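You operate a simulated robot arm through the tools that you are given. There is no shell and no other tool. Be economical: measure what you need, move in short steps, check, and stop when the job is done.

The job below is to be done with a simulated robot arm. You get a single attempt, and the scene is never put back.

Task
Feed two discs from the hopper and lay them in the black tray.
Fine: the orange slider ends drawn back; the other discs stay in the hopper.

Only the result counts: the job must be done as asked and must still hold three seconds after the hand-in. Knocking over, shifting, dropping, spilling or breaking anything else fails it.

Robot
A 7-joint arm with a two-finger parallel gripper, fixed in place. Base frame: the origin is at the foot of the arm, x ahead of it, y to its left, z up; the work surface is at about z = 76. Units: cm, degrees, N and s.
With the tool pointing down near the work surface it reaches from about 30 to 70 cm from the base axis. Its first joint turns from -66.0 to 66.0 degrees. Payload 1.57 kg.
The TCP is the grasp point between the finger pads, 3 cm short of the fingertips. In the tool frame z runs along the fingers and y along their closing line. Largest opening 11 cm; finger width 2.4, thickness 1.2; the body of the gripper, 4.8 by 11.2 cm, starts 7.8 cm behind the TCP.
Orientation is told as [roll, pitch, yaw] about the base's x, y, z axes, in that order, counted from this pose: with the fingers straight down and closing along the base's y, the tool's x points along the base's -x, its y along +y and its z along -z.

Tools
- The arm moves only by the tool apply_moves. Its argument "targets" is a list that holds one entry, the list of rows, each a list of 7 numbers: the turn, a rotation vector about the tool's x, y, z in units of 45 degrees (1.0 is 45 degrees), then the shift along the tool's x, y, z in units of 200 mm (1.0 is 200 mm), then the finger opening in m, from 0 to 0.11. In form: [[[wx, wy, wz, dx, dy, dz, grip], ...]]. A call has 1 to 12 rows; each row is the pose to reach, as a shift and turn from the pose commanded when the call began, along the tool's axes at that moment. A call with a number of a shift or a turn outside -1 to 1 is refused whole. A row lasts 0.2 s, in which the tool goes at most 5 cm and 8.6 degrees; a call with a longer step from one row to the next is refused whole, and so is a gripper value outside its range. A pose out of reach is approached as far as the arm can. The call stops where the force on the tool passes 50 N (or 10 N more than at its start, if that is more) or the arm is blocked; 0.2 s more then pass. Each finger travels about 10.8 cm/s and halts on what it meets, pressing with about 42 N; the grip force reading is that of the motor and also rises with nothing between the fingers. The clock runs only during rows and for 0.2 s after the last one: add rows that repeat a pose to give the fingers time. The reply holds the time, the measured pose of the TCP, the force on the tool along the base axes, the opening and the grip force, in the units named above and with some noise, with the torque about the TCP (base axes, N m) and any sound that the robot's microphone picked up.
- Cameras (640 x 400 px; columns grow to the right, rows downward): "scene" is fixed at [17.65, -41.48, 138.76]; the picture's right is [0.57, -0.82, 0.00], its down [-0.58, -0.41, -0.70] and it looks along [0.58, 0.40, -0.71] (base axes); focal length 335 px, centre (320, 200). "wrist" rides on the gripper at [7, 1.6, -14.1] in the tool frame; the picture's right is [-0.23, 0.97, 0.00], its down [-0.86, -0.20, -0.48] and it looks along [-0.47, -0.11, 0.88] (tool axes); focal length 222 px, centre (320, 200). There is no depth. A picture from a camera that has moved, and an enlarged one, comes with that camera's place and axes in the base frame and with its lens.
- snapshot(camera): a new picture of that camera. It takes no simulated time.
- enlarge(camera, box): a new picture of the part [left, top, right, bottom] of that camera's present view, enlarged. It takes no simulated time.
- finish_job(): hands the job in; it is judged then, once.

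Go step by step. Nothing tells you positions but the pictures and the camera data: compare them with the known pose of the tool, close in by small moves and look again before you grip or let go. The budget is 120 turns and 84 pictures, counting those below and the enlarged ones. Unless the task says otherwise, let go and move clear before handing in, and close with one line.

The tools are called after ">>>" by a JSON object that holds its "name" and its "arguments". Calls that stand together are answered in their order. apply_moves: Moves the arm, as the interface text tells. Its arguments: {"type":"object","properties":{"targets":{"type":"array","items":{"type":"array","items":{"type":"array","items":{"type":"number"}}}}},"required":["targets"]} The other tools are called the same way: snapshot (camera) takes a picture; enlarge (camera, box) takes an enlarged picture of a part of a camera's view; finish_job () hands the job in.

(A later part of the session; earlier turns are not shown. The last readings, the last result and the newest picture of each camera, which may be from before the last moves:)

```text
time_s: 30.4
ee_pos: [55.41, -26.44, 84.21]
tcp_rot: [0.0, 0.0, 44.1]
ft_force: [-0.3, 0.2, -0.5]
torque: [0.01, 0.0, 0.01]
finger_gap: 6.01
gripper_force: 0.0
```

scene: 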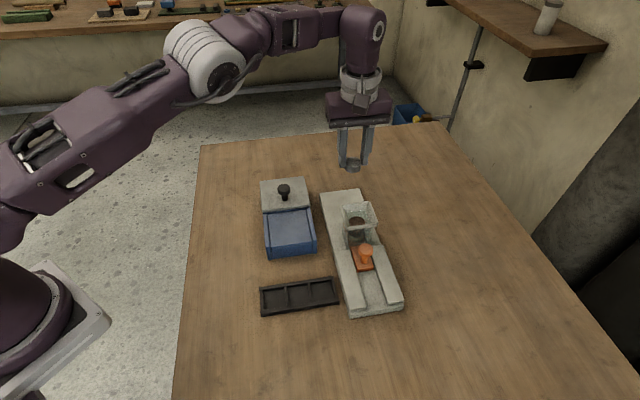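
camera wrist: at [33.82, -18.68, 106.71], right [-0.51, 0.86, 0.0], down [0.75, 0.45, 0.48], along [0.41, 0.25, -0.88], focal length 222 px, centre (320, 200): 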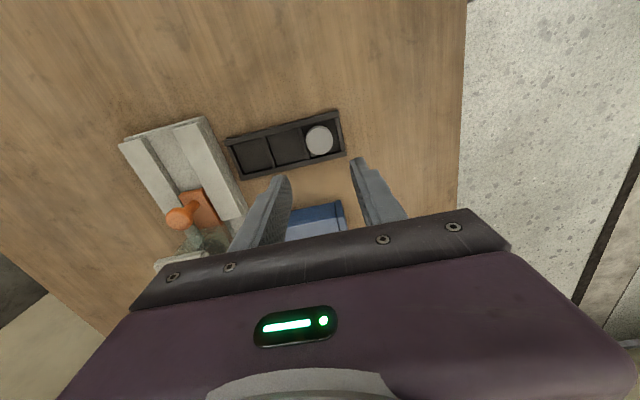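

>>> {"name": "apply_moves", "arguments": {"targets": [[[0, 0, 0, 0, 0, 0, 0.04], [0, 0, 0, 0, 0, 0, 0.025], [0, 0, 0, 0, 0, 0, 0.015], [0, 0, 0, 0, 0, 0, 0.015]]]}}

>>> {"name": "enlarge", "arguments": {"camera": "wrist", "box": [220, 80, 420, 240]}}

```text
time_s: 31.4
ee_pos: [55.54, -26.44, 84.32]
tcp_rot: [-0.1, 0.0, 44.0]
ft_force: [6.4, -6.6, -5.4]
torque: [-0.09, -0.1, -0.11]
finger_gap: 2.88
gripper_force: 38.8
```

```text
2.50 times, centred on (320, 160) of wrist
camera zoom: at [49.49, -30.08, 98.33], right [-0.51, 0.86, 0.0], down [0.75, 0.45, 0.48], along [0.41, 0.25, -0.88], focal length 555 px, centre (320, 300)
```

zoom: 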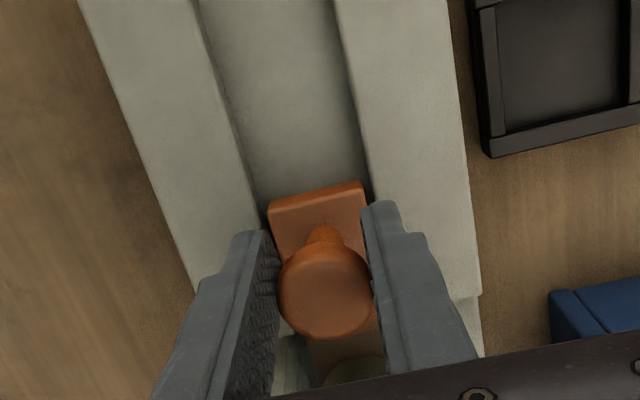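

Firm grip. I'll draw the slider back about 7 cm.

>>> {"name": "apply_moves", "arguments": {"targets": [[[0, 0, 0, 0.04, 0, 0, 0.015], [0, 0, 0, 0.09, 0, 0, 0.015], [0, 0, 0, 0.14, 0, 0, 0.015], [0, 0, 0, 0.19, 0, 0, 0.015], [0, 0, 0, 0.24, 0, 0, 0.015], [0, 0, 0, 0.29, 0, 0, 0.015], [0, 0, 0, 0.33, 0, 0, 0.015], [0, 0, 0, 0.33, 0, 0, 0.015]]]}}

>>> {"name": "enlarge", "arguments": {"camera": "scene", "box": [300, 170, 428, 330]}}

```text
time_s: 33.2
ee_pos: [50.91, -31.09, 84.23]
tcp_rot: [0.0, 0.0, 44.2]
ft_force: [3.6, -2.9, 10.3]
torque: [0.18, -0.21, -0.06]
finger_gap: 2.89
gripper_force: 38.9
```

```text
2.50 times, centred on (364, 250) of scene
camera zoom: at [17.64, -41.47, 138.76], right [0.57, -0.82, 0.0], down [-0.58, -0.41, -0.7], along [0.58, 0.4, -0.71], focal length 838 px, centre (210, 75)
```

zoom: 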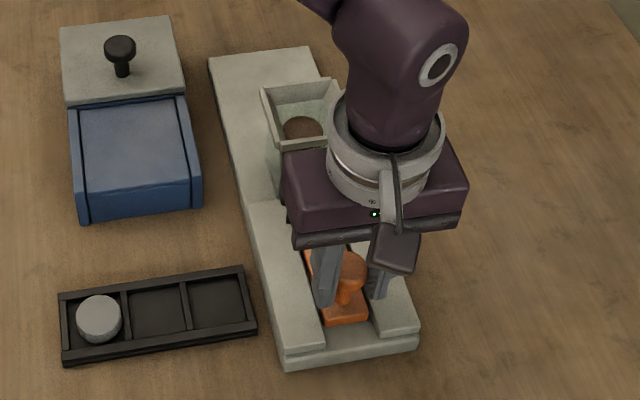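

Nearly all the way back; I'll pull another half centimetre in small steps.

>>> {"name": "apply_moves", "arguments": {"targets": [[[0, 0, 0, 0.01, 0, 0, 0.015], [0, 0, 0, 0.02, 0, 0, 0.015], [0, 0, 0, 0.03, 0, 0, 0.015], [0, 0, 0, 0.03, 0, 0, 0.015]]]}}

>>> {"name": "enlarge", "arguments": {"camera": "scene", "box": [300, 170, 428, 330]}}

```text
time_s: 34.2
ee_pos: [50.51, -31.49, 84.19]
tcp_rot: [-0.1, -0.1, 44.1]
ft_force: [6.0, -6.5, 6.9]
torque: [-0.12, -0.07, -0.07]
finger_gap: 2.89
gripper_force: 39.0
```

```text
2.50 times, centred on (364, 250) of scene
camera zoom: at [17.66, -41.49, 138.76], right [0.57, -0.82, 0.0], down [-0.58, -0.41, -0.7], along [0.58, 0.4, -0.71], focal length 838 px, centre (210, 75)
```

zoom: 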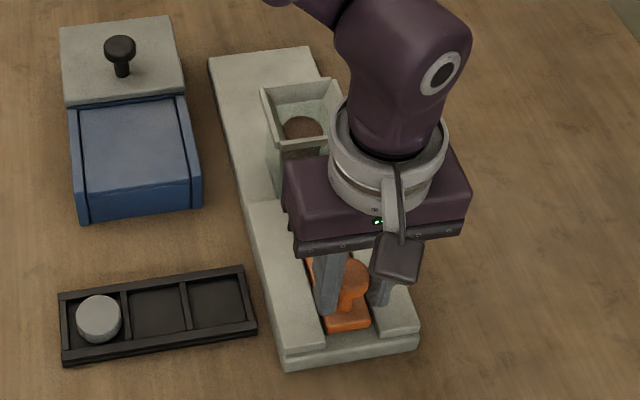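

>>> {"name": "enlarge", "arguments": {"camera": "scene", "box": [340, 190, 396, 250]}}

```text
6.67 times, centred on (368, 220) of scene
camera zoom: at [17.66, -41.49, 138.76], right [0.57, -0.82, 0.0], down [-0.58, -0.41, -0.7], along [0.58, 0.4, -0.71], focal length 2235 px, centre (0, 67)
```

zoom: 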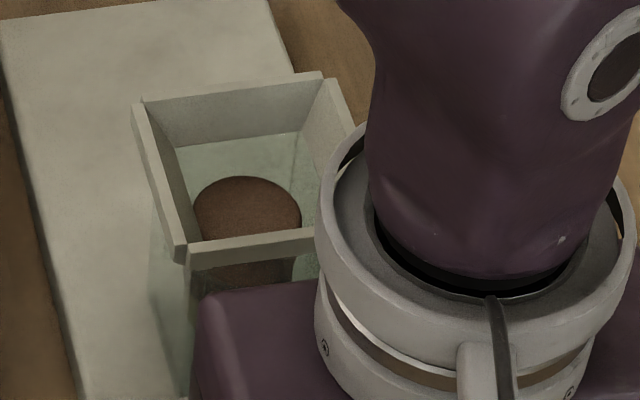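

The stack doesn't look lowered yet and there's no end-stop force. I'll pull a little further in small steps to find the back stop.

>>> {"name": "apply_moves", "arguments": {"targets": [[[0, 0, 0, 0.01, 0, 0, 0.015], [0, 0, 0, 0.02, 0, 0, 0.015], [0, 0, 0, 0.03, 0, 0, 0.015], [0, 0, 0, 0.03, 0, 0, 0.015]]]}}

>>> {"name": "enlarge", "arguments": {"camera": "scene", "box": [340, 190, 396, 250]}}

```text
time_s: 35.2
ee_pos: [50.32, -31.69, 84.12]
tcp_rot: [-0.3, -0.3, 44.2]
ft_force: [35.1, 11.9, 2.5]
torque: [0.19, -0.55, -0.03]
finger_gap: 2.91
gripper_force: 39.0
```

```text
6.67 times, centred on (368, 220) of scene
camera zoom: at [17.73, -41.45, 138.76], right [0.57, -0.82, 0.0], down [-0.58, -0.41, -0.7], along [0.58, 0.4, -0.71], focal length 2235 px, centre (0, 67)
```

zoom: 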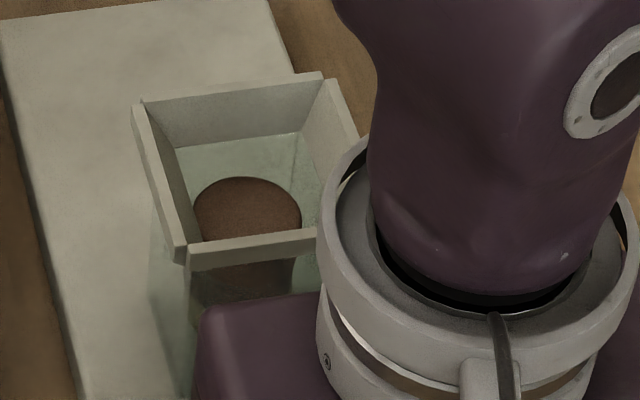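

The back stop is reached (33 N). I'll let go and rise to look at the hopper.

>>> {"name": "apply_moves", "arguments": {"targets": [[[0, 0, 0, -0.01, 0, 0, 0.03], [0, 0, 0, -0.01, 0, 0, 0.05], [0, 0, 0, -0.01, 0, 0, 0.06], [0, 0, 0, 0, 0, -0.1, 0.06], [0, 0, 0, 0.1, 0, -0.3, 0.06], [0, 0, 0, 0.2, 0, -0.5, 0.06], [0, 0, 0, 0.4, -0.0, -0.6, 0.06], [0, 0, 0, 0.5, 0, -0.6, 0.06]]]}}

>>> {"name": "enlarge", "arguments": {"camera": "scene", "box": [335, 190, 399, 270]}}

>>> {"name": "enlarge", "arguments": {"camera": "wrist", "box": [220, 80, 420, 240]}}

```text
time_s: 37.0
ee_pos: [42.83, -38.86, 96.21]
tcp_rot: [0.0, 0.0, 44.1]
ft_force: [-0.3, 0.1, -1.2]
torque: [0.05, -0.01, 0.03]
finger_gap: 5.96
gripper_force: 0.0
```

```text
5.00 times, centred on (367, 230) of scene
camera zoom: at [17.65, -41.48, 138.76], right [0.57, -0.82, 0.0], down [-0.58, -0.41, -0.7], along [0.58, 0.4, -0.71], focal length 1676 px, centre (85, 50)
```

zoom: 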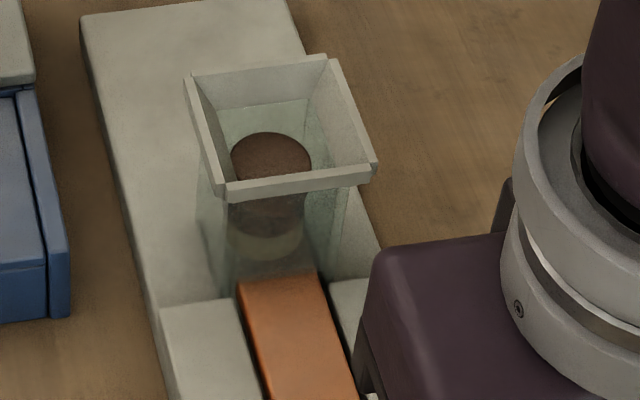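

```text
2.50 times, centred on (320, 160) of wrist
camera zoom: at [36.8, -42.55, 110.32], right [-0.51, 0.86, 0.0], down [0.75, 0.45, 0.48], along [0.41, 0.25, -0.88], focal length 555 px, centre (320, 300)
```

zoom: 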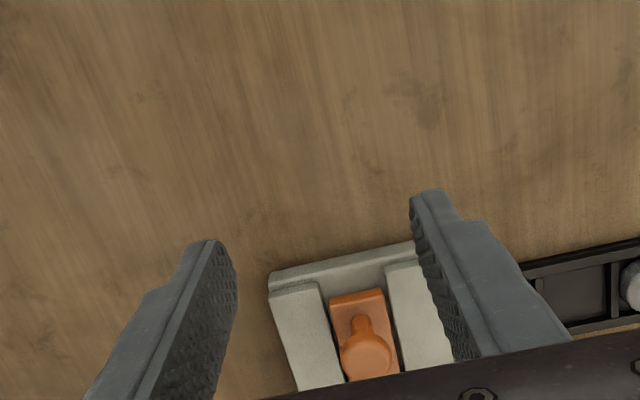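

The disc column looks unchanged in height, so I need a closer look into the hopper from above.

>>> {"name": "apply_moves", "arguments": {"targets": [[[0, 0, 0, -0.2, 0, -0.1, 0.08], [0, 0, 0, -0.4, 0, -0.2, 0.1], [0, 0, 0, -0.6, 0, -0.2, 0.11], [0, 0, 0, -0.8, 0, -0.2, 0.11], [0, 0, 0, -0.99, 0, -0.2, 0.11], [0, 0, 0, -0.99, 0, -0.2, 0.11]]]}}

>>> {"name": "enlarge", "arguments": {"camera": "wrist", "box": [250, 80, 390, 220]}}

>>> {"name": "enlarge", "arguments": {"camera": "scene", "box": [340, 190, 390, 250]}}

```text
time_s: 38.4
ee_pos: [57.12, -24.78, 100.4]
tcp_rot: [0.0, 0.0, 44.1]
ft_force: [0.2, 0.1, -0.3]
torque: [-0.02, 0.03, 0.0]
finger_gap: 10.98
gripper_force: 0.1
```

```text
2.86 times, centred on (320, 150) of wrist
camera zoom: at [51.24, -28.49, 114.42], right [-0.51, 0.86, 0.0], down [0.75, 0.45, 0.48], along [0.41, 0.25, -0.88], focal length 635 px, centre (320, 343)
```

zoom: 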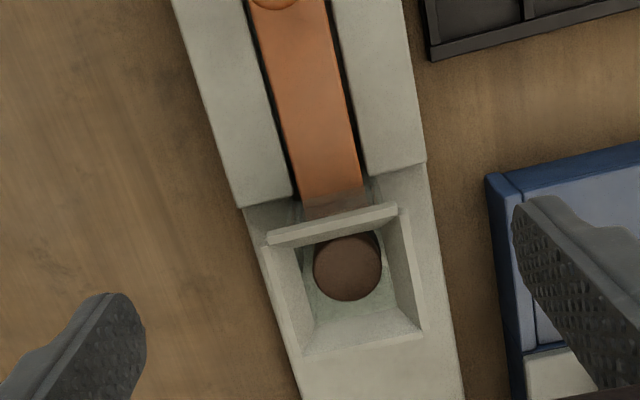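

```text
6.67 times, centred on (365, 220) of scene
camera zoom: at [17.66, -41.48, 138.76], right [0.57, -0.82, 0.0], down [-0.58, -0.41, -0.7], along [0.58, 0.4, -0.71], focal length 2235 px, centre (20, 67)
```

zoom: 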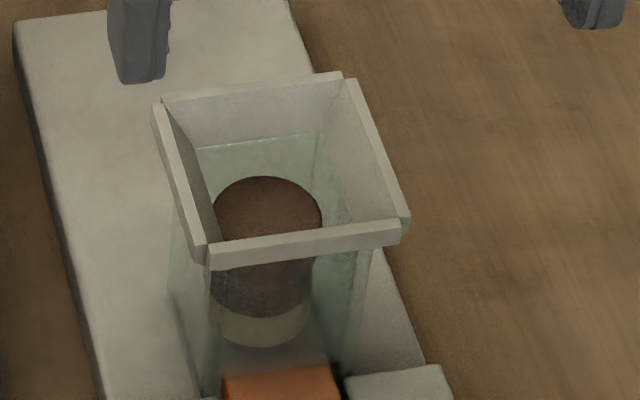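

>>> {"name": "enlarge", "arguments": {"camera": "scene", "box": [300, 170, 428, 330]}}

```text
2.50 times, centred on (364, 250) of scene
camera zoom: at [17.66, -41.48, 138.76], right [0.57, -0.82, 0.0], down [-0.58, -0.41, -0.7], along [0.58, 0.4, -0.71], focal length 838 px, centre (210, 75)
```

zoom: 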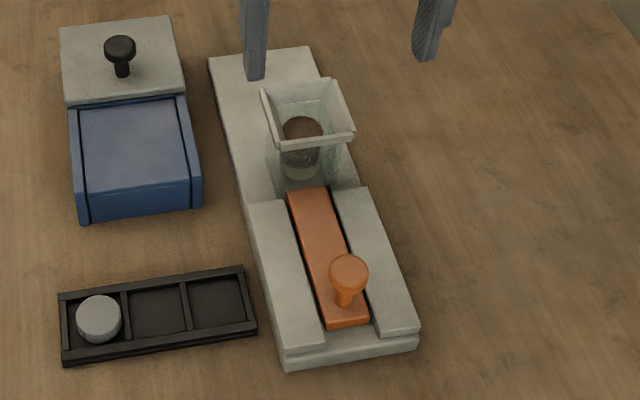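

The slider sits about 3 mm short of its original rear position because my release nudged it forward, and the stack is still hanging at slider height. I'll re-grip the knob, pull it fully back and work it a little.

>>> {"name": "apply_moves", "arguments": {"targets": [[[0, 0, 0, 0.15, 0, 0, 0.1], [0, 0, 0, 0.3, 0, 0, 0.08], [0, 0, 0, 0.456, -0.01, 0.0, 0.06], [0, 0, 0, 0.456, -0.01, 0.2, 0.06], [0, 0, 0, 0.456, -0.01, 0.4, 0.06], [0, 0, 0, 0.456, -0.01, 0.6, 0.06], [0, 0, 0, 0.456, -0.01, 0.75, 0.06], [0, 0, 0, 0.456, -0.01, 0.81, 0.06], [0, 0, 0, 0.456, -0.01, 0.81, 0.06]]]}}

>>> {"name": "enlarge", "arguments": {"camera": "wrist", "box": [220, 80, 420, 240]}}

```text
time_s: 40.4
ee_pos: [50.8, -31.45, 84.07]
tcp_rot: [0.1, 0.0, 44.1]
ft_force: [0.4, -0.1, -1.0]
torque: [0.0, 0.02, -0.02]
finger_gap: 5.99
gripper_force: 0.0
```

```text
2.50 times, centred on (320, 160) of wrist
camera zoom: at [44.63, -35.08, 98.19], right [-0.51, 0.86, 0.0], down [0.75, 0.45, 0.48], along [0.41, 0.25, -0.88], focal length 555 px, centre (320, 300)
```

zoom: 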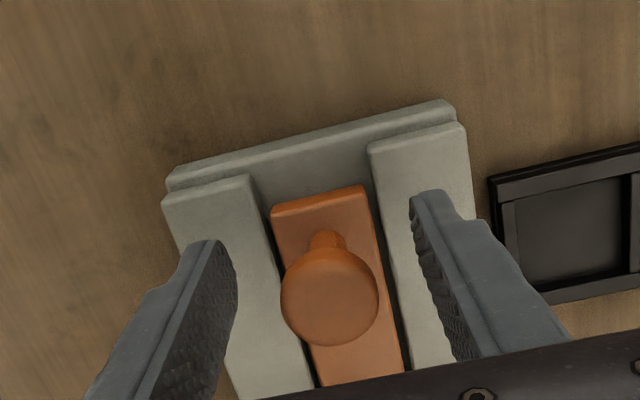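

>>> {"name": "apply_moves", "arguments": {"targets": [[[0, 0, 0, 0, 0, 0, 0.04], [0, 0, 0, 0, 0, 0, 0.025], [0, 0, 0, 0, 0, 0, 0.015], [0, 0, 0, 0, 0, 0, 0.015], [0, 0, 0, 0.012, 0, 0, 0.015], [0, 0, 0, 0.024, 0, 0, 0.015], [0, 0, 0, 0.034, 0, 0, 0.015], [0, 0, 0, 0.034, 0, 0, 0.015]]]}}

>>> {"name": "enlarge", "arguments": {"camera": "scene", "box": [300, 170, 428, 330]}}

```text
time_s: 42.2
ee_pos: [50.37, -31.62, 84.09]
tcp_rot: [-0.1, -0.2, 44.2]
ft_force: [11.9, 27.0, 7.3]
torque: [0.5, -0.3, 0.12]
finger_gap: 2.91
gripper_force: 39.0
```

```text
2.50 times, centred on (364, 250) of scene
camera zoom: at [17.67, -41.41, 138.78], right [0.57, -0.82, 0.0], down [-0.58, -0.41, -0.7], along [0.58, 0.4, -0.71], focal length 838 px, centre (210, 75)
```

zoom: 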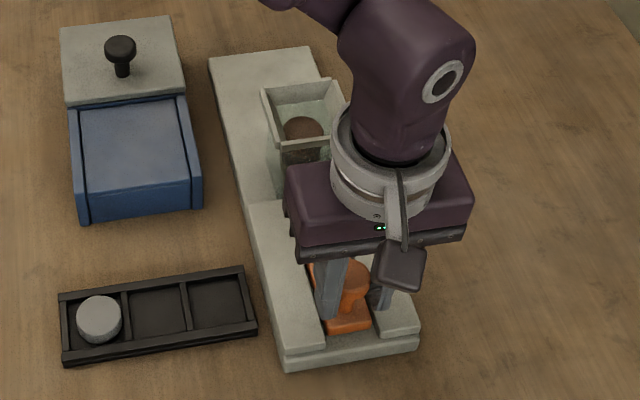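

At the back stop, the stack still hangs. I'll work the slider in and out a few centimetres to loosen it.

>>> {"name": "apply_moves", "arguments": {"targets": [[[0, 0, 0, -0.06, 0, 0, 0.015], [0, 0, 0, -0.14, 0, 0, 0.015], [0, 0, 0, -0.2, 0, 0, 0.015], [0, 0, 0, -0.14, 0, 0, 0.015], [0, 0, 0, -0.06, 0, 0, 0.015], [0, 0, 0, -0.01, 0, 0, 0.015], [0, 0, 0, -0.005, 0, 0, 0.015], [0, 0, 0, -0.005, 0, 0, 0.015]]]}}

>>> {"name": "enlarge", "arguments": {"camera": "scene", "box": [340, 190, 396, 250]}}

```text
time_s: 44.0
ee_pos: [50.37, -31.59, 84.18]
tcp_rot: [-0.3, -0.2, 44.2]
ft_force: [2.8, 20.4, 16.3]
torque: [0.49, -0.31, 0.18]
finger_gap: 2.91
gripper_force: 38.7
```

```text
6.67 times, centred on (368, 220) of scene
camera zoom: at [17.64, -41.42, 138.78], right [0.57, -0.82, 0.0], down [-0.58, -0.41, -0.7], along [0.58, 0.4, -0.71], focal length 2235 px, centre (0, 67)
```

zoom: 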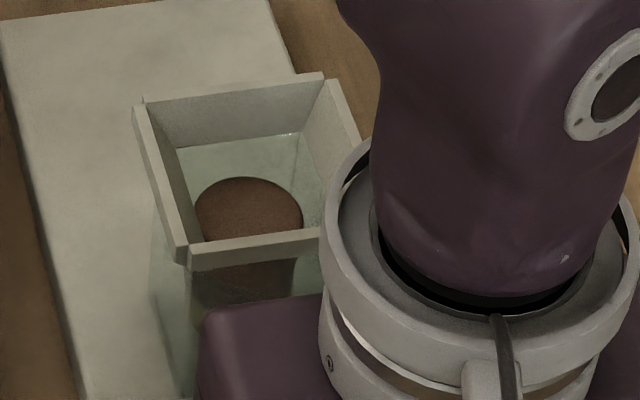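

Still hanging. I'll release the knob without moving it and rise. Then, with fingers closed, I'll gently press on the top disc inside the hopper to free the stack.

>>> {"name": "apply_moves", "arguments": {"targets": [[[0, 0, 0, 0, 0, 0, 0.03], [0, 0, 0, 0, 0, 0, 0.05], [0, 0, 0, 0, 0, 0, 0.06], [0, 0, 0, 0, 0, -0.1, 0.06], [0, 0, 0, 0, 0, -0.3, 0.06], [0, 0, 0, 0, 0, -0.5, 0.05], [0, 0, 0, 0, 0, -0.7, 0.03], [0, 0, 0, -0.1, 0, -0.8, 0.01], [0, 0, 0, -0.2, 0, -0.8, 0.0], [0, 0, 0, -0.2, 0, -0.8, 0.0]]]}}

>>> {"name": "enlarge", "arguments": {"camera": "wrist", "box": [220, 60, 420, 220]}}

>>> {"name": "enlarge", "arguments": {"camera": "scene", "box": [335, 190, 391, 250]}}

```text
time_s: 46.2
ee_pos: [52.95, -29.03, 99.83]
tcp_rot: [0.1, 0.0, 44.1]
ft_force: [0.3, -0.2, 0.2]
torque: [0.03, -0.01, -0.02]
finger_gap: 0.0
gripper_force: 21.2
```

```text
2.50 times, centred on (320, 140) of wrist
camera zoom: at [46.96, -32.78, 114.0], right [-0.51, 0.86, 0.0], down [0.75, 0.45, 0.48], along [0.41, 0.25, -0.88], focal length 555 px, centre (320, 350)
```

zoom: 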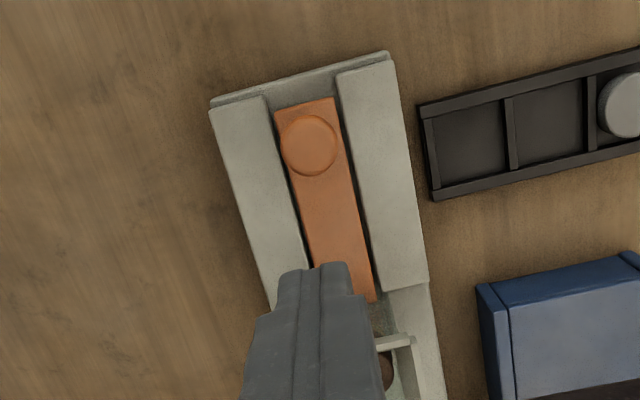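

```text
6.67 times, centred on (363, 220) of scene
camera zoom: at [17.65, -41.48, 138.76], right [0.57, -0.82, 0.0], down [-0.58, -0.41, -0.7], along [0.58, 0.4, -0.71], focal length 2235 px, centre (33, 67)
```

zoom: 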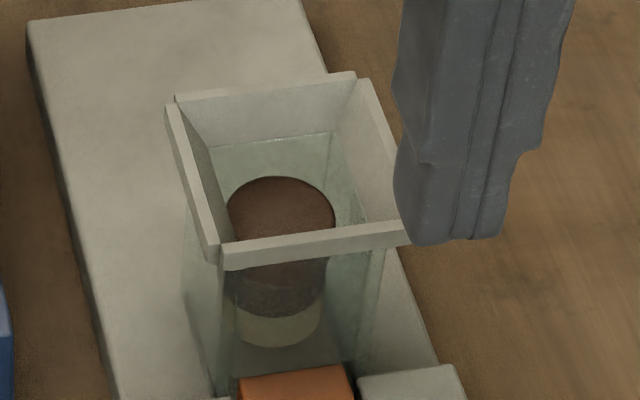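

Below the pale disc the feed slot looks empty, so the column really is hanging. I'll move over the hopper opening with closed fingers.

>>> {"name": "apply_moves", "arguments": {"targets": [[[0, 0, 0, -0.2, 0.0, 0, 0.0], [0, 0, 0, -0.4, 0.01, 0, 0.0], [0, 0, 0, -0.512, 0.021, 0, 0.0], [0, 0, 0, -0.512, 0.021, 0.15, 0.0], [0, 0, 0, -0.512, 0.021, 0.3, 0.0], [0, 0, 0, -0.512, 0.021, 0.3, 0.0]]]}}

>>> {"name": "enlarge", "arguments": {"camera": "wrist", "box": [220, 60, 420, 220]}}

>>> {"name": "enlarge", "arguments": {"camera": "scene", "box": [335, 180, 399, 260]}}

```text
time_s: 47.6
ee_pos: [60.15, -21.9, 94.09]
tcp_rot: [0.0, 0.0, 44.1]
ft_force: [0.5, 0.1, -0.4]
torque: [-0.03, 0.0, 0.01]
finger_gap: 0.0
gripper_force: 21.0
```

```text
2.50 times, centred on (320, 140) of wrist
camera zoom: at [54.1, -25.46, 108.19], right [-0.51, 0.86, 0.0], down [0.75, 0.45, 0.48], along [0.41, 0.25, -0.88], focal length 555 px, centre (320, 350)
```

zoom: 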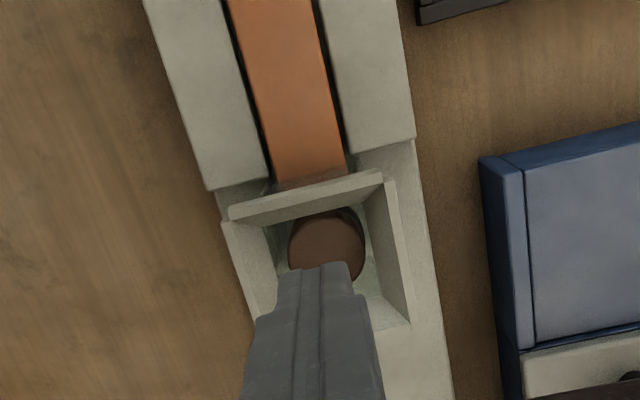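

```text
5.00 times, centred on (367, 220) of scene
camera zoom: at [17.65, -41.48, 138.76], right [0.57, -0.82, 0.0], down [-0.58, -0.41, -0.7], along [0.58, 0.4, -0.71], focal length 1676 px, centre (85, 100)
```

zoom: 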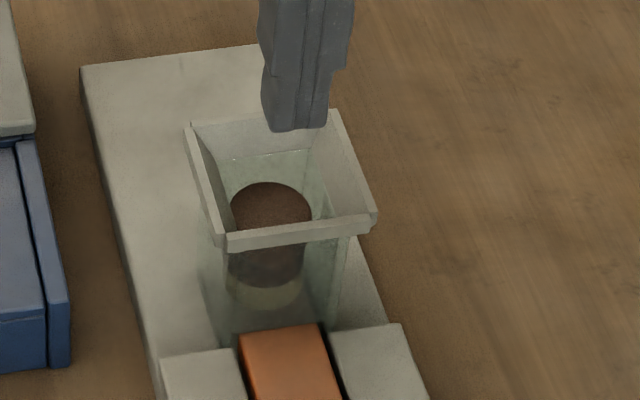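

The fingertips are centred over the top disc within half a centimetre. I'll correct that and lower to just above it.

>>> {"name": "apply_moves", "arguments": {"targets": [[[0, 0, 0, -0.008, 0.02, 0.08, 0.0], [0, 0, 0, -0.008, 0.02, 0.16, 0.0], [0, 0, 0, -0.008, 0.02, 0.22, 0.0], [0, 0, 0, -0.008, 0.02, 0.22, 0.0]]]}}

>>> {"name": "enlarge", "arguments": {"camera": "scene", "box": [335, 180, 399, 260]}}

>>> {"name": "enlarge", "arguments": {"camera": "wrist", "box": [220, 60, 420, 220]}}

```text
time_s: 48.6
ee_pos: [59.96, -21.35, 89.49]
tcp_rot: [0.0, 0.0, 44.1]
ft_force: [-0.6, -0.3, -0.6]
torque: [0.01, -0.01, -0.01]
finger_gap: 0.02
gripper_force: 21.1
```

```text
5.00 times, centred on (367, 220) of scene
camera zoom: at [17.65, -41.48, 138.76], right [0.57, -0.82, 0.0], down [-0.58, -0.41, -0.7], along [0.58, 0.4, -0.71], focal length 1676 px, centre (85, 100)
```

zoom: 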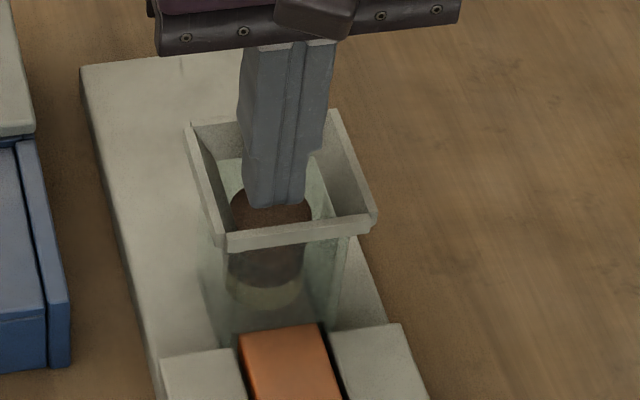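

```text
2.50 times, centred on (320, 140) of wrist
camera zoom: at [53.9, -25.04, 103.63], right [-0.51, 0.86, 0.0], down [0.75, 0.45, 0.48], along [0.41, 0.25, -0.88], focal length 555 px, centre (320, 350)
```

zoom: 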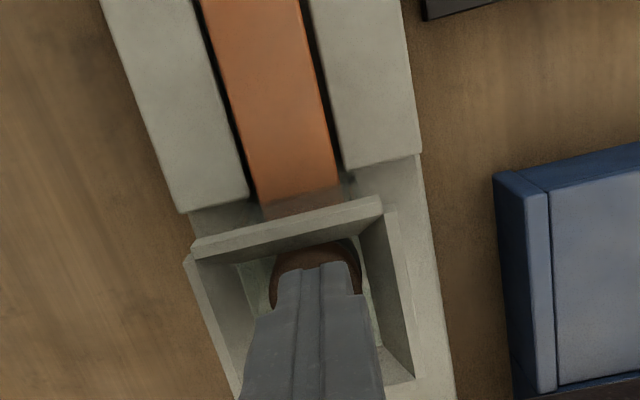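

Well centred. I'll press down in small steps.

>>> {"name": "apply_moves", "arguments": {"targets": [[[0, 0, 0, 0, 0, 0.01, 0.0], [0, 0, 0, 0, 0, 0.02, 0.0], [0, 0, 0, 0, 0, 0.025, 0.0], [0, 0, 0, 0, 0, 0.025, 0.0]]]}}

```text
time_s: 49.6
ee_pos: [59.98, -21.09, 89.06]
tcp_rot: [0.0, 0.0, 44.1]
ft_force: [0.2, 0.5, 0.0]
torque: [0.02, -0.02, -0.01]
finger_gap: 0.0
gripper_force: 21.3
```

>>> {"name": "apply_moves", "arguments": {"targets": [[[0, 0, 0, 0, 0, 0.01, 0.0], [0, 0, 0, 0, 0, 0.02, 0.0], [0, 0, 0, 0, 0, 0.02, 0.0]]]}}

```text
time_s: 50.4
ee_pos: [59.96, -21.22, 88.53]
tcp_rot: [0.0, 0.0, 44.1]
ft_force: [0.4, -0.8, -0.7]
torque: [0.01, 0.0, 0.02]
finger_gap: 0.0
gripper_force: 20.7
```

>>> {"name": "apply_moves", "arguments": {"targets": [[[0, 0, 0, 0, 0, 0.01, 0.0], [0, 0, 0, 0, 0, 0.02, 0.0], [0, 0, 0, 0, 0, 0.02, 0.0]]]}}

>>> {"name": "enlarge", "arguments": {"camera": "scene", "box": [335, 180, 399, 260]}}

```text
time_s: 51.2
ee_pos: [60.02, -21.33, 88.25]
tcp_rot: [0.0, 0.0, 44.1]
ft_force: [-0.3, -0.3, 0.0]
torque: [0.03, 0.04, -0.01]
finger_gap: 0.01
gripper_force: 21.3
```

```text
5.00 times, centred on (367, 220) of scene
camera zoom: at [17.65, -41.48, 138.76], right [0.57, -0.82, 0.0], down [-0.58, -0.41, -0.7], along [0.58, 0.4, -0.71], focal length 1676 px, centre (85, 100)
```

zoom: 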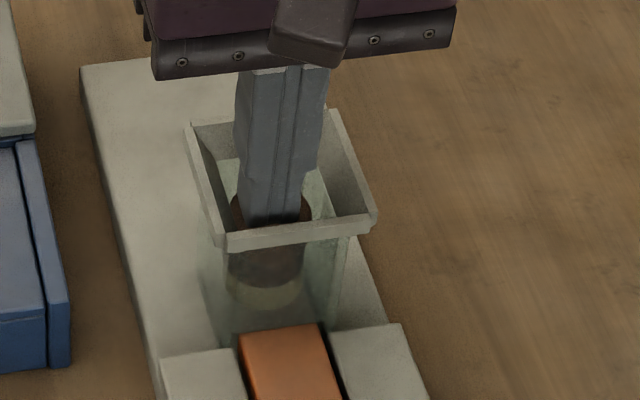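

>>> {"name": "apply_moves", "arguments": {"targets": [[[0, 0, 0, 0, 0, 0.008, 0.0], [0, 0, 0, 0, 0, 0.015, 0.0], [0, 0, 0, 0, 0, 0.015, 0.0]]]}}

```text
time_s: 52.0
ee_pos: [59.82, -21.28, 87.97]
tcp_rot: [0.0, -0.1, 44.1]
ft_force: [-1.2, 0.1, 0.3]
torque: [0.03, 0.03, -0.01]
finger_gap: 0.01
gripper_force: 21.4
```

>>> {"name": "apply_moves", "arguments": {"targets": [[[0, 0, 0, 0, 0, 0.008, 0.0], [0, 0, 0, 0, 0, 0.015, 0.0], [0, 0, 0, 0, 0, 0.015, 0.0]]]}}

```text
time_s: 52.8
ee_pos: [59.99, -21.34, 87.79]
tcp_rot: [-0.1, 0.0, 44.2]
ft_force: [-1.1, -0.3, 0.2]
torque: [-0.03, 0.01, 0.01]
finger_gap: 0.01
gripper_force: 21.6
```

>>> {"name": "apply_moves", "arguments": {"targets": [[[0, 0, 0, 0, 0, 0.008, 0.0], [0, 0, 0, 0, 0, 0.015, 0.0], [0, 0, 0, 0, 0, 0.015, 0.0]]]}}

>>> {"name": "enlarge", "arguments": {"camera": "scene", "box": [335, 180, 399, 260]}}

```text
time_s: 53.6
ee_pos: [59.93, -21.29, 87.4]
tcp_rot: [0.0, 0.0, 44.0]
ft_force: [0.1, -0.1, -0.1]
torque: [0.03, 0.01, -0.02]
finger_gap: 0.0
gripper_force: 21.1
```

```text
5.00 times, centred on (367, 220) of scene
camera zoom: at [17.65, -41.48, 138.76], right [0.57, -0.82, 0.0], down [-0.58, -0.41, -0.7], along [0.58, 0.4, -0.71], focal length 1676 px, centre (85, 100)
```

zoom: 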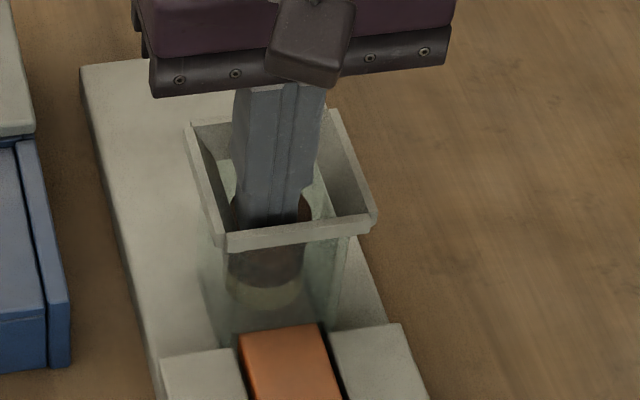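

No contact yet at tip height 84.4. I'll continue in small steps.

>>> {"name": "apply_moves", "arguments": {"targets": [[[0, 0, 0, 0, 0, 0.007, 0.0], [0, 0, 0, 0, 0, 0.014, 0.0], [0, 0, 0, 0, 0, 0.014, 0.0]]]}}

```text
time_s: 54.4
ee_pos: [59.91, -21.46, 87.22]
tcp_rot: [0.0, 0.0, 44.1]
ft_force: [-0.5, -0.8, -1.7]
torque: [0.03, 0.0, -0.01]
finger_gap: 0.0
gripper_force: 22.0
```

>>> {"name": "apply_moves", "arguments": {"targets": [[[0, 0, 0, 0, 0, 0.007, 0.0], [0, 0, 0, 0, 0, 0.014, 0.0], [0, 0, 0, 0, 0, 0.014, 0.0]]]}}

```text
time_s: 55.2
ee_pos: [59.85, -21.42, 86.83]
tcp_rot: [0.1, -0.2, 44.1]
ft_force: [0.8, 0.3, 0.3]
torque: [-0.03, -0.02, 0.0]
finger_gap: 0.0
gripper_force: 21.0
```

>>> {"name": "apply_moves", "arguments": {"targets": [[[0, 0, 0, 0, 0, 0.007, 0.0], [0, 0, 0, 0, 0, 0.014, 0.0], [0, 0, 0, 0, 0, 0.014, 0.0]]]}}

>>> {"name": "enlarge", "arguments": {"camera": "scene", "box": [335, 180, 399, 260]}}

```text
time_s: 56.0
ee_pos: [59.98, -21.29, 86.59]
tcp_rot: [0.0, 0.1, 44.2]
ft_force: [-0.2, -0.5, 0.0]
torque: [0.01, -0.01, 0.01]
finger_gap: 0.0
gripper_force: 21.2
```

```text
5.00 times, centred on (367, 220) of scene
camera zoom: at [17.65, -41.48, 138.76], right [0.57, -0.82, 0.0], down [-0.58, -0.41, -0.7], along [0.58, 0.4, -0.71], focal length 1676 px, centre (85, 100)
```

zoom: 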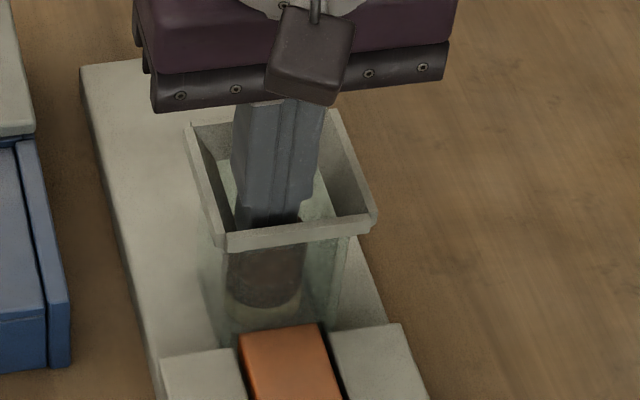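

The column has moved down. I'll withdraw upward and check.

>>> {"name": "apply_moves", "arguments": {"targets": [[[0, 0, 0, 0, 0, -0.1, 0.0], [0, 0, 0, 0, 0, -0.3, 0.0], [0, 0, 0, 0, 0, -0.5, 0.0], [0, 0, 0, 0, 0, -0.65, 0.0], [0, 0, 0, 0.15, 0, -0.7, 0.02], [0, 0, 0, 0.3, 0, -0.7, 0.06], [0, 0, 0, 0.456, 0, -0.7, 0.06], [0, 0, 0, 0.456, 0, -0.7, 0.06]]]}}

>>> {"name": "enlarge", "arguments": {"camera": "scene", "box": [335, 190, 391, 250]}}

>>> {"name": "enlarge", "arguments": {"camera": "wrist", "box": [220, 60, 420, 220]}}

```text
time_s: 57.8
ee_pos: [53.28, -27.62, 100.58]
tcp_rot: [0.0, 0.0, 44.1]
ft_force: [-0.2, -0.3, -0.3]
torque: [0.01, -0.01, -0.05]
finger_gap: 6.0
gripper_force: 0.0
```

```text
6.67 times, centred on (363, 220) of scene
camera zoom: at [17.65, -41.48, 138.76], right [0.57, -0.82, 0.0], down [-0.58, -0.41, -0.7], along [0.58, 0.4, -0.71], focal length 2235 px, centre (33, 67)
```

zoom: 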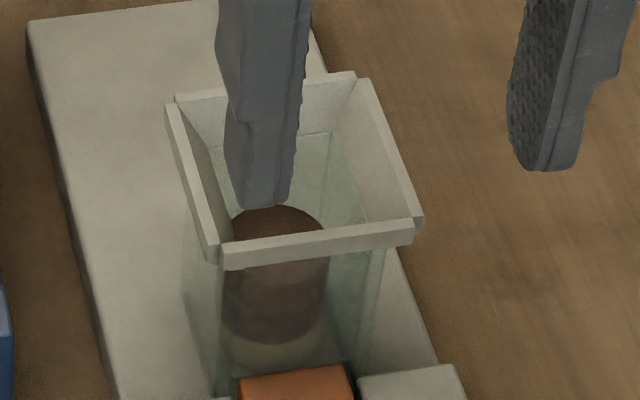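

```text
2.50 times, centred on (320, 140) of wrist
camera zoom: at [47.18, -31.25, 114.72], right [-0.51, 0.86, 0.0], down [0.75, 0.45, 0.48], along [0.41, 0.25, -0.88], focal length 555 px, centre (320, 350)
```

zoom: 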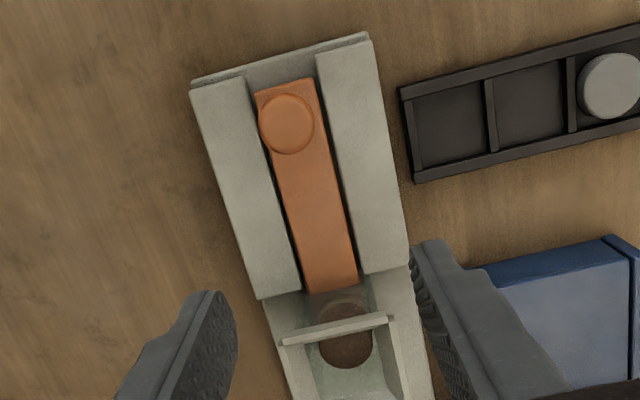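

The column dropped about one disc thickness and the slider is back. I'll grip the knob again.

>>> {"name": "apply_moves", "arguments": {"targets": [[[0, 0, 0, 0.12, -0.02, 0, 0.06], [0, 0, 0, 0.23, -0.04, 0.1, 0.06], [0, 0, 0, 0.23, -0.04, 0.3, 0.06], [0, 0, 0, 0.23, -0.04, 0.5, 0.06], [0, 0, 0, 0.23, -0.04, 0.7, 0.06], [0, 0, 0, 0.23, -0.04, 0.82, 0.06], [0, 0, 0, 0.23, -0.04, 0.82, 0.06]]]}}

>>> {"name": "enlarge", "arguments": {"camera": "wrist", "box": [220, 80, 420, 240]}}

```text
time_s: 59.4
ee_pos: [50.58, -31.35, 84.17]
tcp_rot: [0.0, -0.1, 44.0]
ft_force: [-0.3, 0.1, -0.2]
torque: [-0.01, 0.02, 0.03]
finger_gap: 6.01
gripper_force: 0.0
```

```text
2.50 times, centred on (320, 160) of wrist
camera zoom: at [44.56, -35.08, 98.26], right [-0.51, 0.86, 0.0], down [0.75, 0.45, 0.48], along [0.41, 0.25, -0.88], focal length 555 px, centre (320, 300)
```

zoom: 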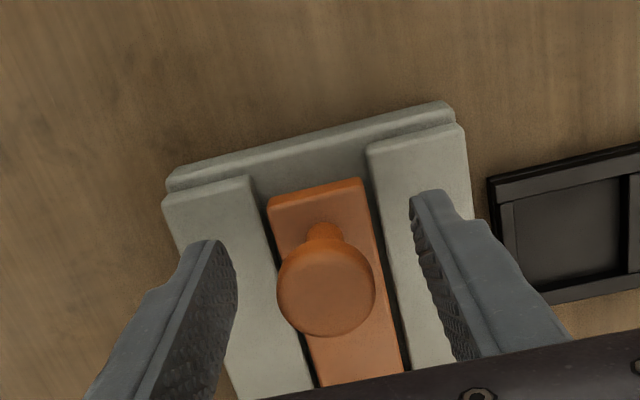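

Good. I'll close and push the first centimetres.

>>> {"name": "apply_moves", "arguments": {"targets": [[[0, 0, 0, 0, 0, 0, 0.04], [0, 0, 0, 0, 0, 0, 0.025], [0, 0, 0, 0, 0, 0, 0.015], [0, 0, 0, 0, 0, 0, 0.015], [0, 0, 0, -0.03, 0, 0, 0.015], [0, 0, 0, -0.06, 0, 0, 0.015], [0, 0, 0, -0.09, 0, 0, 0.015], [0, 0, 0, -0.12, 0, 0, 0.015], [0, 0, 0, -0.12, 0, 0, 0.015]]]}}

>>> {"name": "enlarge", "arguments": {"camera": "scene", "box": [335, 190, 391, 250]}}

```text
time_s: 61.4
ee_pos: [52.29, -29.68, 84.18]
tcp_rot: [0.1, 0.0, 44.2]
ft_force: [-8.7, 6.8, -0.9]
torque: [-0.04, 0.26, 0.01]
finger_gap: 2.9
gripper_force: 39.2
```

```text
6.67 times, centred on (363, 220) of scene
camera zoom: at [17.64, -41.46, 138.77], right [0.57, -0.82, 0.0], down [-0.58, -0.41, -0.7], along [0.58, 0.4, -0.71], focal length 2235 px, centre (33, 67)
```

zoom: 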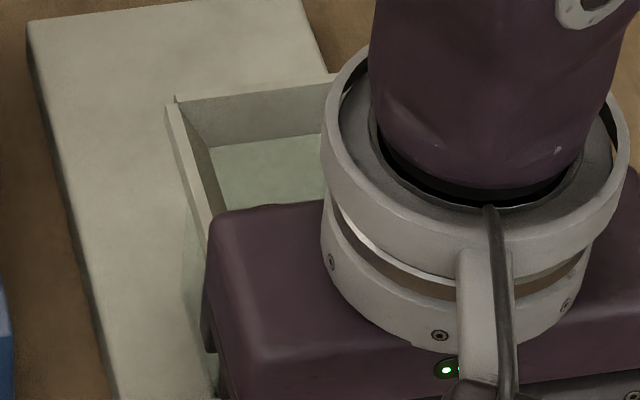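

Low resistance. I'll continue the stroke to the same total as before.

>>> {"name": "apply_moves", "arguments": {"targets": [[[0, 0, 0, -0.03, 0, 0, 0.015], [0, 0, 0, -0.06, 0, 0, 0.015], [0, 0, 0, -0.09, 0, 0, 0.015], [0, 0, 0, -0.12, 0, 0, 0.015], [0, 0, 0, -0.15, 0, 0, 0.015], [0, 0, 0, -0.18, 0, 0, 0.015], [0, 0, 0, -0.21, 0, 0, 0.015], [0, 0, 0, -0.235, 0, 0, 0.015], [0, 0, 0, -0.245, 0, 0, 0.015], [0, 0, 0, -0.245, 0, 0, 0.015]]]}}

>>> {"name": "enlarge", "arguments": {"camera": "scene", "box": [300, 170, 428, 330]}}

```text
time_s: 63.6
ee_pos: [55.72, -26.29, 84.15]
tcp_rot: [0.2, 0.2, 44.2]
ft_force: [-24.6, 6.1, -7.3]
torque: [0.12, 0.21, 0.02]
finger_gap: 2.91
gripper_force: 38.8
```

```text
2.50 times, centred on (364, 250) of scene
camera zoom: at [17.61, -41.47, 138.77], right [0.57, -0.82, 0.0], down [-0.58, -0.41, -0.7], along [0.58, 0.4, -0.71], focal length 838 px, centre (210, 75)
```

zoom: 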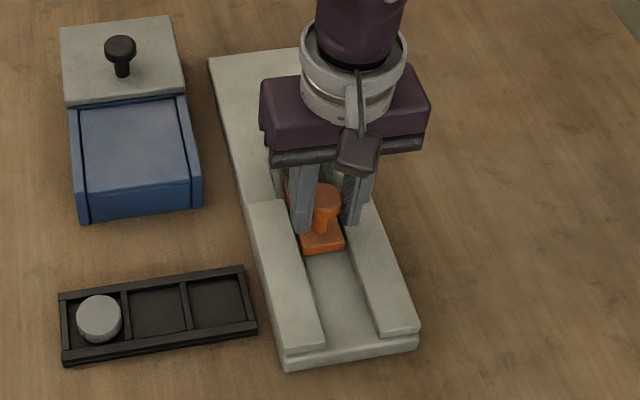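

The slider is at the same full depth as before. I'll draw it back now while gripped.

>>> {"name": "apply_moves", "arguments": {"targets": [[[0, 0, 0, 0.03, 0, 0, 0.015], [0, 0, 0, 0.08, 0, 0, 0.015], [0, 0, 0, 0.13, 0, 0, 0.015], [0, 0, 0, 0.18, 0, 0, 0.015], [0, 0, 0, 0.23, 0, 0, 0.015], [0, 0, 0, 0.28, 0, 0, 0.015], [0, 0, 0, 0.33, 0, 0, 0.015], [0, 0, 0, 0.355, 0, 0, 0.015], [0, 0, 0, 0.37, 0, 0, 0.015], [0, 0, 0, 0.37, 0, 0, 0.015]]]}}

>>> {"name": "enlarge", "arguments": {"camera": "scene", "box": [300, 170, 428, 330]}}

```text
time_s: 65.8
ee_pos: [50.71, -31.54, 84.2]
tcp_rot: [0.0, -0.1, 44.1]
ft_force: [-9.6, 11.8, -14.2]
torque: [-0.11, 0.32, 0.15]
finger_gap: 2.92
gripper_force: 38.5
```

```text
2.50 times, centred on (364, 250) of scene
camera zoom: at [17.66, -41.46, 138.76], right [0.57, -0.82, 0.0], down [-0.58, -0.41, -0.7], along [0.58, 0.4, -0.71], focal length 838 px, centre (210, 75)
```

zoom: 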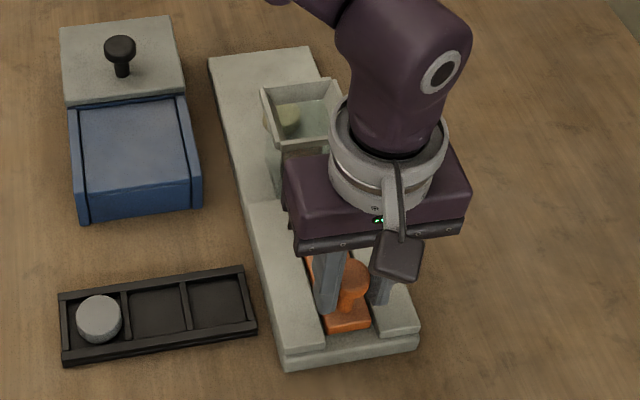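

The pale disc is out behind the hopper and the slider is nearly at its stop. I'll pull the last bit, then release in place and rise.

>>> {"name": "apply_moves", "arguments": {"targets": [[[0, 0, 0, 0.01, 0, 0, 0.015], [0, 0, 0, 0.016, 0, 0, 0.015], [0, 0, 0, 0.016, 0, 0, 0.015]]]}}

```text
time_s: 66.6
ee_pos: [50.48, -31.44, 84.23]
tcp_rot: [0.0, -0.2, 44.3]
ft_force: [7.1, 26.9, -8.2]
torque: [0.39, -0.19, 0.15]
finger_gap: 2.88
gripper_force: 38.8
```

At the back stop. I'll release in place, rise, and go look behind the hopper.

>>> {"name": "apply_moves", "arguments": {"targets": [[[0, 0, 0, 0.016, 0, 0, 0.03], [0, 0, 0, 0.016, 0, 0, 0.05], [0, 0, 0, 0.016, 0, 0, 0.06], [0, 0, 0, 0.016, 0, -0.1, 0.06], [0, 0, 0, 0.016, 0, -0.3, 0.06], [0, 0, 0, 0, 0, -0.5, 0.06], [0, 0, 0, 0, 0, -0.7, 0.08], [0, 0, 0, -0.1, 0, -0.85, 0.1], [0, 0, 0, -0.3, 0, -0.85, 0.11], [0, 0, 0, -0.5, 0.01, -0.85, 0.11], [0, 0, 0, -0.7, 0.015, -0.85, 0.11], [0, 0, 0, -0.795, 0.015, -0.85, 0.11]]]}}

>>> {"name": "enlarge", "arguments": {"camera": "wrist", "box": [270, 50, 386, 220]}}

>>> {"name": "enlarge", "arguments": {"camera": "scene", "box": [300, 170, 428, 330]}}

```text
time_s: 69.2
ee_pos: [61.6, -20.32, 101.32]
tcp_rot: [0.0, 0.0, 44.1]
ft_force: [-0.3, 0.3, -0.4]
torque: [0.01, 0.05, 0.04]
finger_gap: 10.98
gripper_force: 0.1
```

```text
2.35 times, centred on (328, 135) of wrist
camera zoom: at [55.48, -24.0, 115.3], right [-0.51, 0.86, 0.0], down [0.75, 0.45, 0.48], along [0.41, 0.25, -0.88], focal length 523 px, centre (301, 353)
```

zoom: 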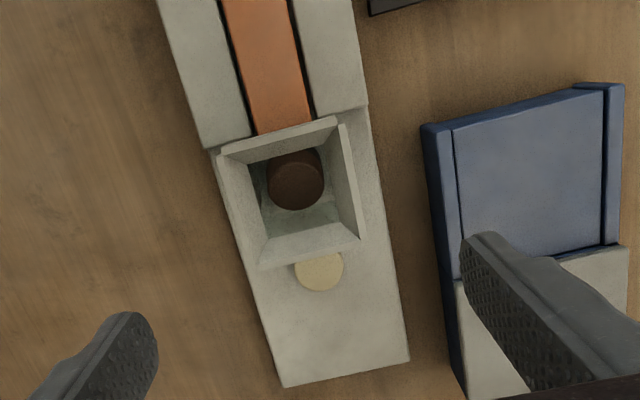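

```text
2.50 times, centred on (364, 250) of scene
camera zoom: at [17.65, -41.48, 138.76], right [0.57, -0.82, 0.0], down [-0.58, -0.41, -0.7], along [0.58, 0.4, -0.71], focal length 838 px, centre (210, 75)
```

zoom: 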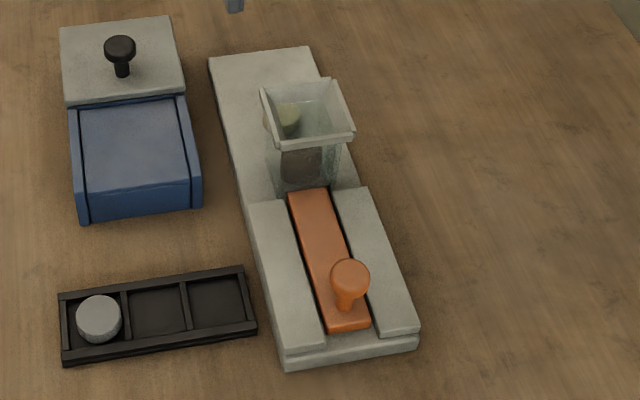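

The slider is fully back, and the pale disc lies at about (65.6, -16.3). I'll go over it.

>>> {"name": "apply_moves", "arguments": {"targets": [[[0, 0, 0, -0.15, 0, 0, 0.1], [0, 0, 0, -0.283, 0.005, 0.0, 0.08], [0, 0, 0, -0.283, 0.005, 0.15, 0.06], [0, 0, 0, -0.283, 0.005, 0.35, 0.06], [0, 0, 0, -0.283, 0.005, 0.55, 0.06], [0, 0, 0, -0.283, 0.005, 0.75, 0.06], [0, 0, 0, -0.283, 0.005, 0.9, 0.06], [0, 0, 0, -0.283, 0.005, 0.9, 0.06]]]}}

>>> {"name": "enlarge", "arguments": {"camera": "wrist", "box": [220, 80, 420, 240]}}

```text
time_s: 71.0
ee_pos: [65.52, -16.27, 83.08]
tcp_rot: [0.0, 0.0, 44.2]
ft_force: [-0.4, 0.1, 0.5]
torque: [0.02, 0.0, 0.0]
finger_gap: 6.0
gripper_force: 0.0
```

```text
2.50 times, centred on (320, 160) of wrist
camera zoom: at [59.44, -19.96, 97.19], right [-0.51, 0.86, 0.0], down [0.75, 0.45, 0.48], along [0.41, 0.25, -0.88], focal length 555 px, centre (320, 300)
```

zoom: 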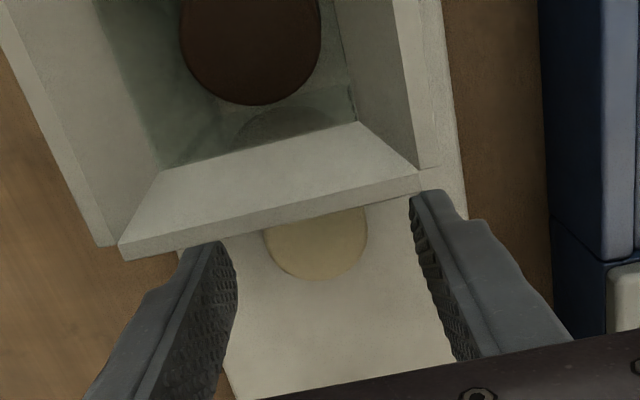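

Same geometry as for the first disc. I'll lower 1.5 cm, close and lift.

>>> {"name": "apply_moves", "arguments": {"targets": [[[0, 0, 0, 0, 0, 0.03, 0.06], [0, 0, 0, 0, 0, 0.06, 0.06], [0, 0, 0, 0, 0, 0.078, 0.06], [0, 0, 0, 0, 0, 0.078, 0.05], [0, 0, 0, 0, 0, 0.078, 0.035], [0, 0, 0, 0, 0, 0.078, 0.028], [0, 0, 0, 0, 0, 0.078, 0.028], [0, 0, 0, 0, 0, 0.078, 0.028]]]}}

```text
time_s: 72.8
ee_pos: [65.48, -16.34, 81.55]
tcp_rot: [0.0, 0.1, 44.1]
ft_force: [0.6, 0.4, -0.2]
torque: [0.02, 0.02, 0.0]
finger_gap: 3.4
gripper_force: 41.7
```

>>> {"name": "apply_moves", "arguments": {"targets": [[[0, 0, 0, -0.01, 0, -0.05, 0.028], [0, 0, 0, -0.02, 0, -0.2, 0.028], [0, 0, 0, -0.02, 0, -0.4, 0.028], [0, 0, 0, -0.02, 0, -0.6, 0.028], [0, 0, 0, -0.02, 0, -0.85, 0.028], [0, 0, 0, -0.02, 0, -0.85, 0.028]]]}}

>>> {"name": "snapshot", "arguments": {"camera": "scene"}}

```text
time_s: 74.2
ee_pos: [65.69, -16.22, 98.99]
tcp_rot: [0.0, 0.0, 44.2]
ft_force: [0.0, -0.4, 0.4]
torque: [0.04, 0.0, -0.01]
finger_gap: 3.41
gripper_force: 41.4
```

```text
9 pictures are left
```

scene: 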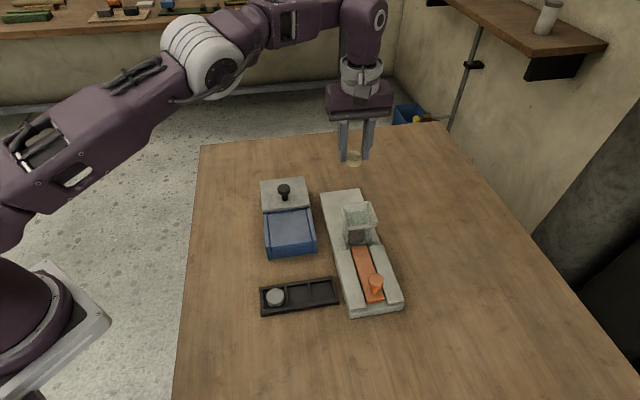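

Disc held. I'll carry it above the right pocket at about (46.4, -21.8).

>>> {"name": "apply_moves", "arguments": {"targets": [[[0, 0, 0, 0.13, 0.07, 0, 0.028], [0, 0, 0, 0.3, 0.16, 0, 0.028], [0, 0, 0, 0.47, 0.25, 0, 0.028], [0, 0, 0, 0.64, 0.34, 0, 0.028], [0, 0, 0, 0.8, 0.43, 0, 0.028], [0, 0, 0, 0.886, 0.4725, 0.0, 0.028], [0, 0, 0, 0.886, 0.4725, 0.2, 0.028], [0, 0, 0, 0.886, 0.4725, 0.4, 0.028], [0, 0, 0, 0.886, 0.4725, 0.6, 0.028], [0, 0, 0, 0.886, 0.4725, 0.75, 0.028], [0, 0, 0, 0.886, 0.4725, 0.75, 0.028]]]}}

>>> {"name": "enlarge", "arguments": {"camera": "wrist", "box": [200, 60, 440, 240]}}

```text
time_s: 76.6
ee_pos: [46.59, -21.57, 83.56]
tcp_rot: [0.1, 0.0, 44.1]
ft_force: [-0.2, 0.6, -0.3]
torque: [-0.02, -0.02, -0.02]
finger_gap: 3.45
gripper_force: 41.6
```

```text
2.22 times, centred on (320, 150) of wrist
camera zoom: at [40.49, -25.34, 97.61], right [-0.51, 0.86, 0.0], down [0.75, 0.45, 0.48], along [0.41, 0.25, -0.88], focal length 494 px, centre (320, 311)
```

zoom: 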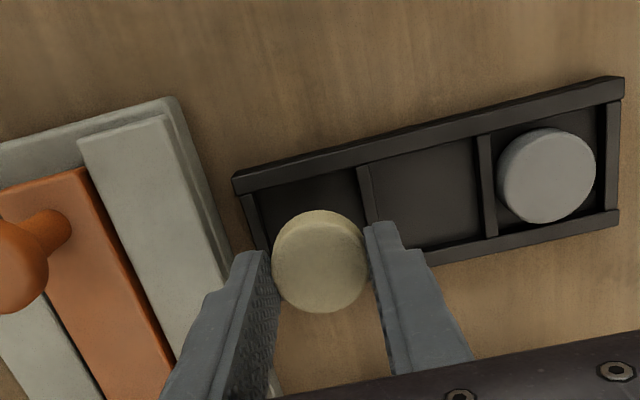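

Aligned with the pocket, with about 0.7 cm clearance to the hopper base. I'll lower to the release height.

>>> {"name": "apply_moves", "arguments": {"targets": [[[0, 0, 0, 0.006, 0, 0.05, 0.028], [0, 0, 0, 0.006, 0, 0.1, 0.028], [0, 0, 0, 0.006, 0, 0.13, 0.028], [0, 0, 0, 0.006, 0, 0.148, 0.028], [0, 0, 0, 0.006, 0, 0.148, 0.028]]]}}

>>> {"name": "enlarge", "arguments": {"camera": "scene", "box": [260, 250, 360, 330]}}

```text
time_s: 77.8
ee_pos: [46.32, -21.76, 80.74]
tcp_rot: [0.1, 0.0, 44.1]
ft_force: [-0.6, 0.0, 0.4]
torque: [0.01, 0.03, 0.01]
finger_gap: 3.43
gripper_force: 41.5
```

```text
5.00 times, centred on (310, 290) of scene
camera zoom: at [17.65, -41.48, 138.76], right [0.57, -0.82, 0.0], down [-0.58, -0.41, -0.7], along [0.58, 0.4, -0.71], focal length 1676 px, centre (370, -250)
```

zoom: 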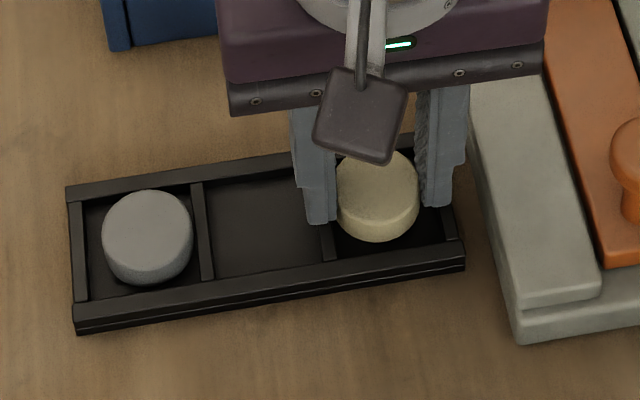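

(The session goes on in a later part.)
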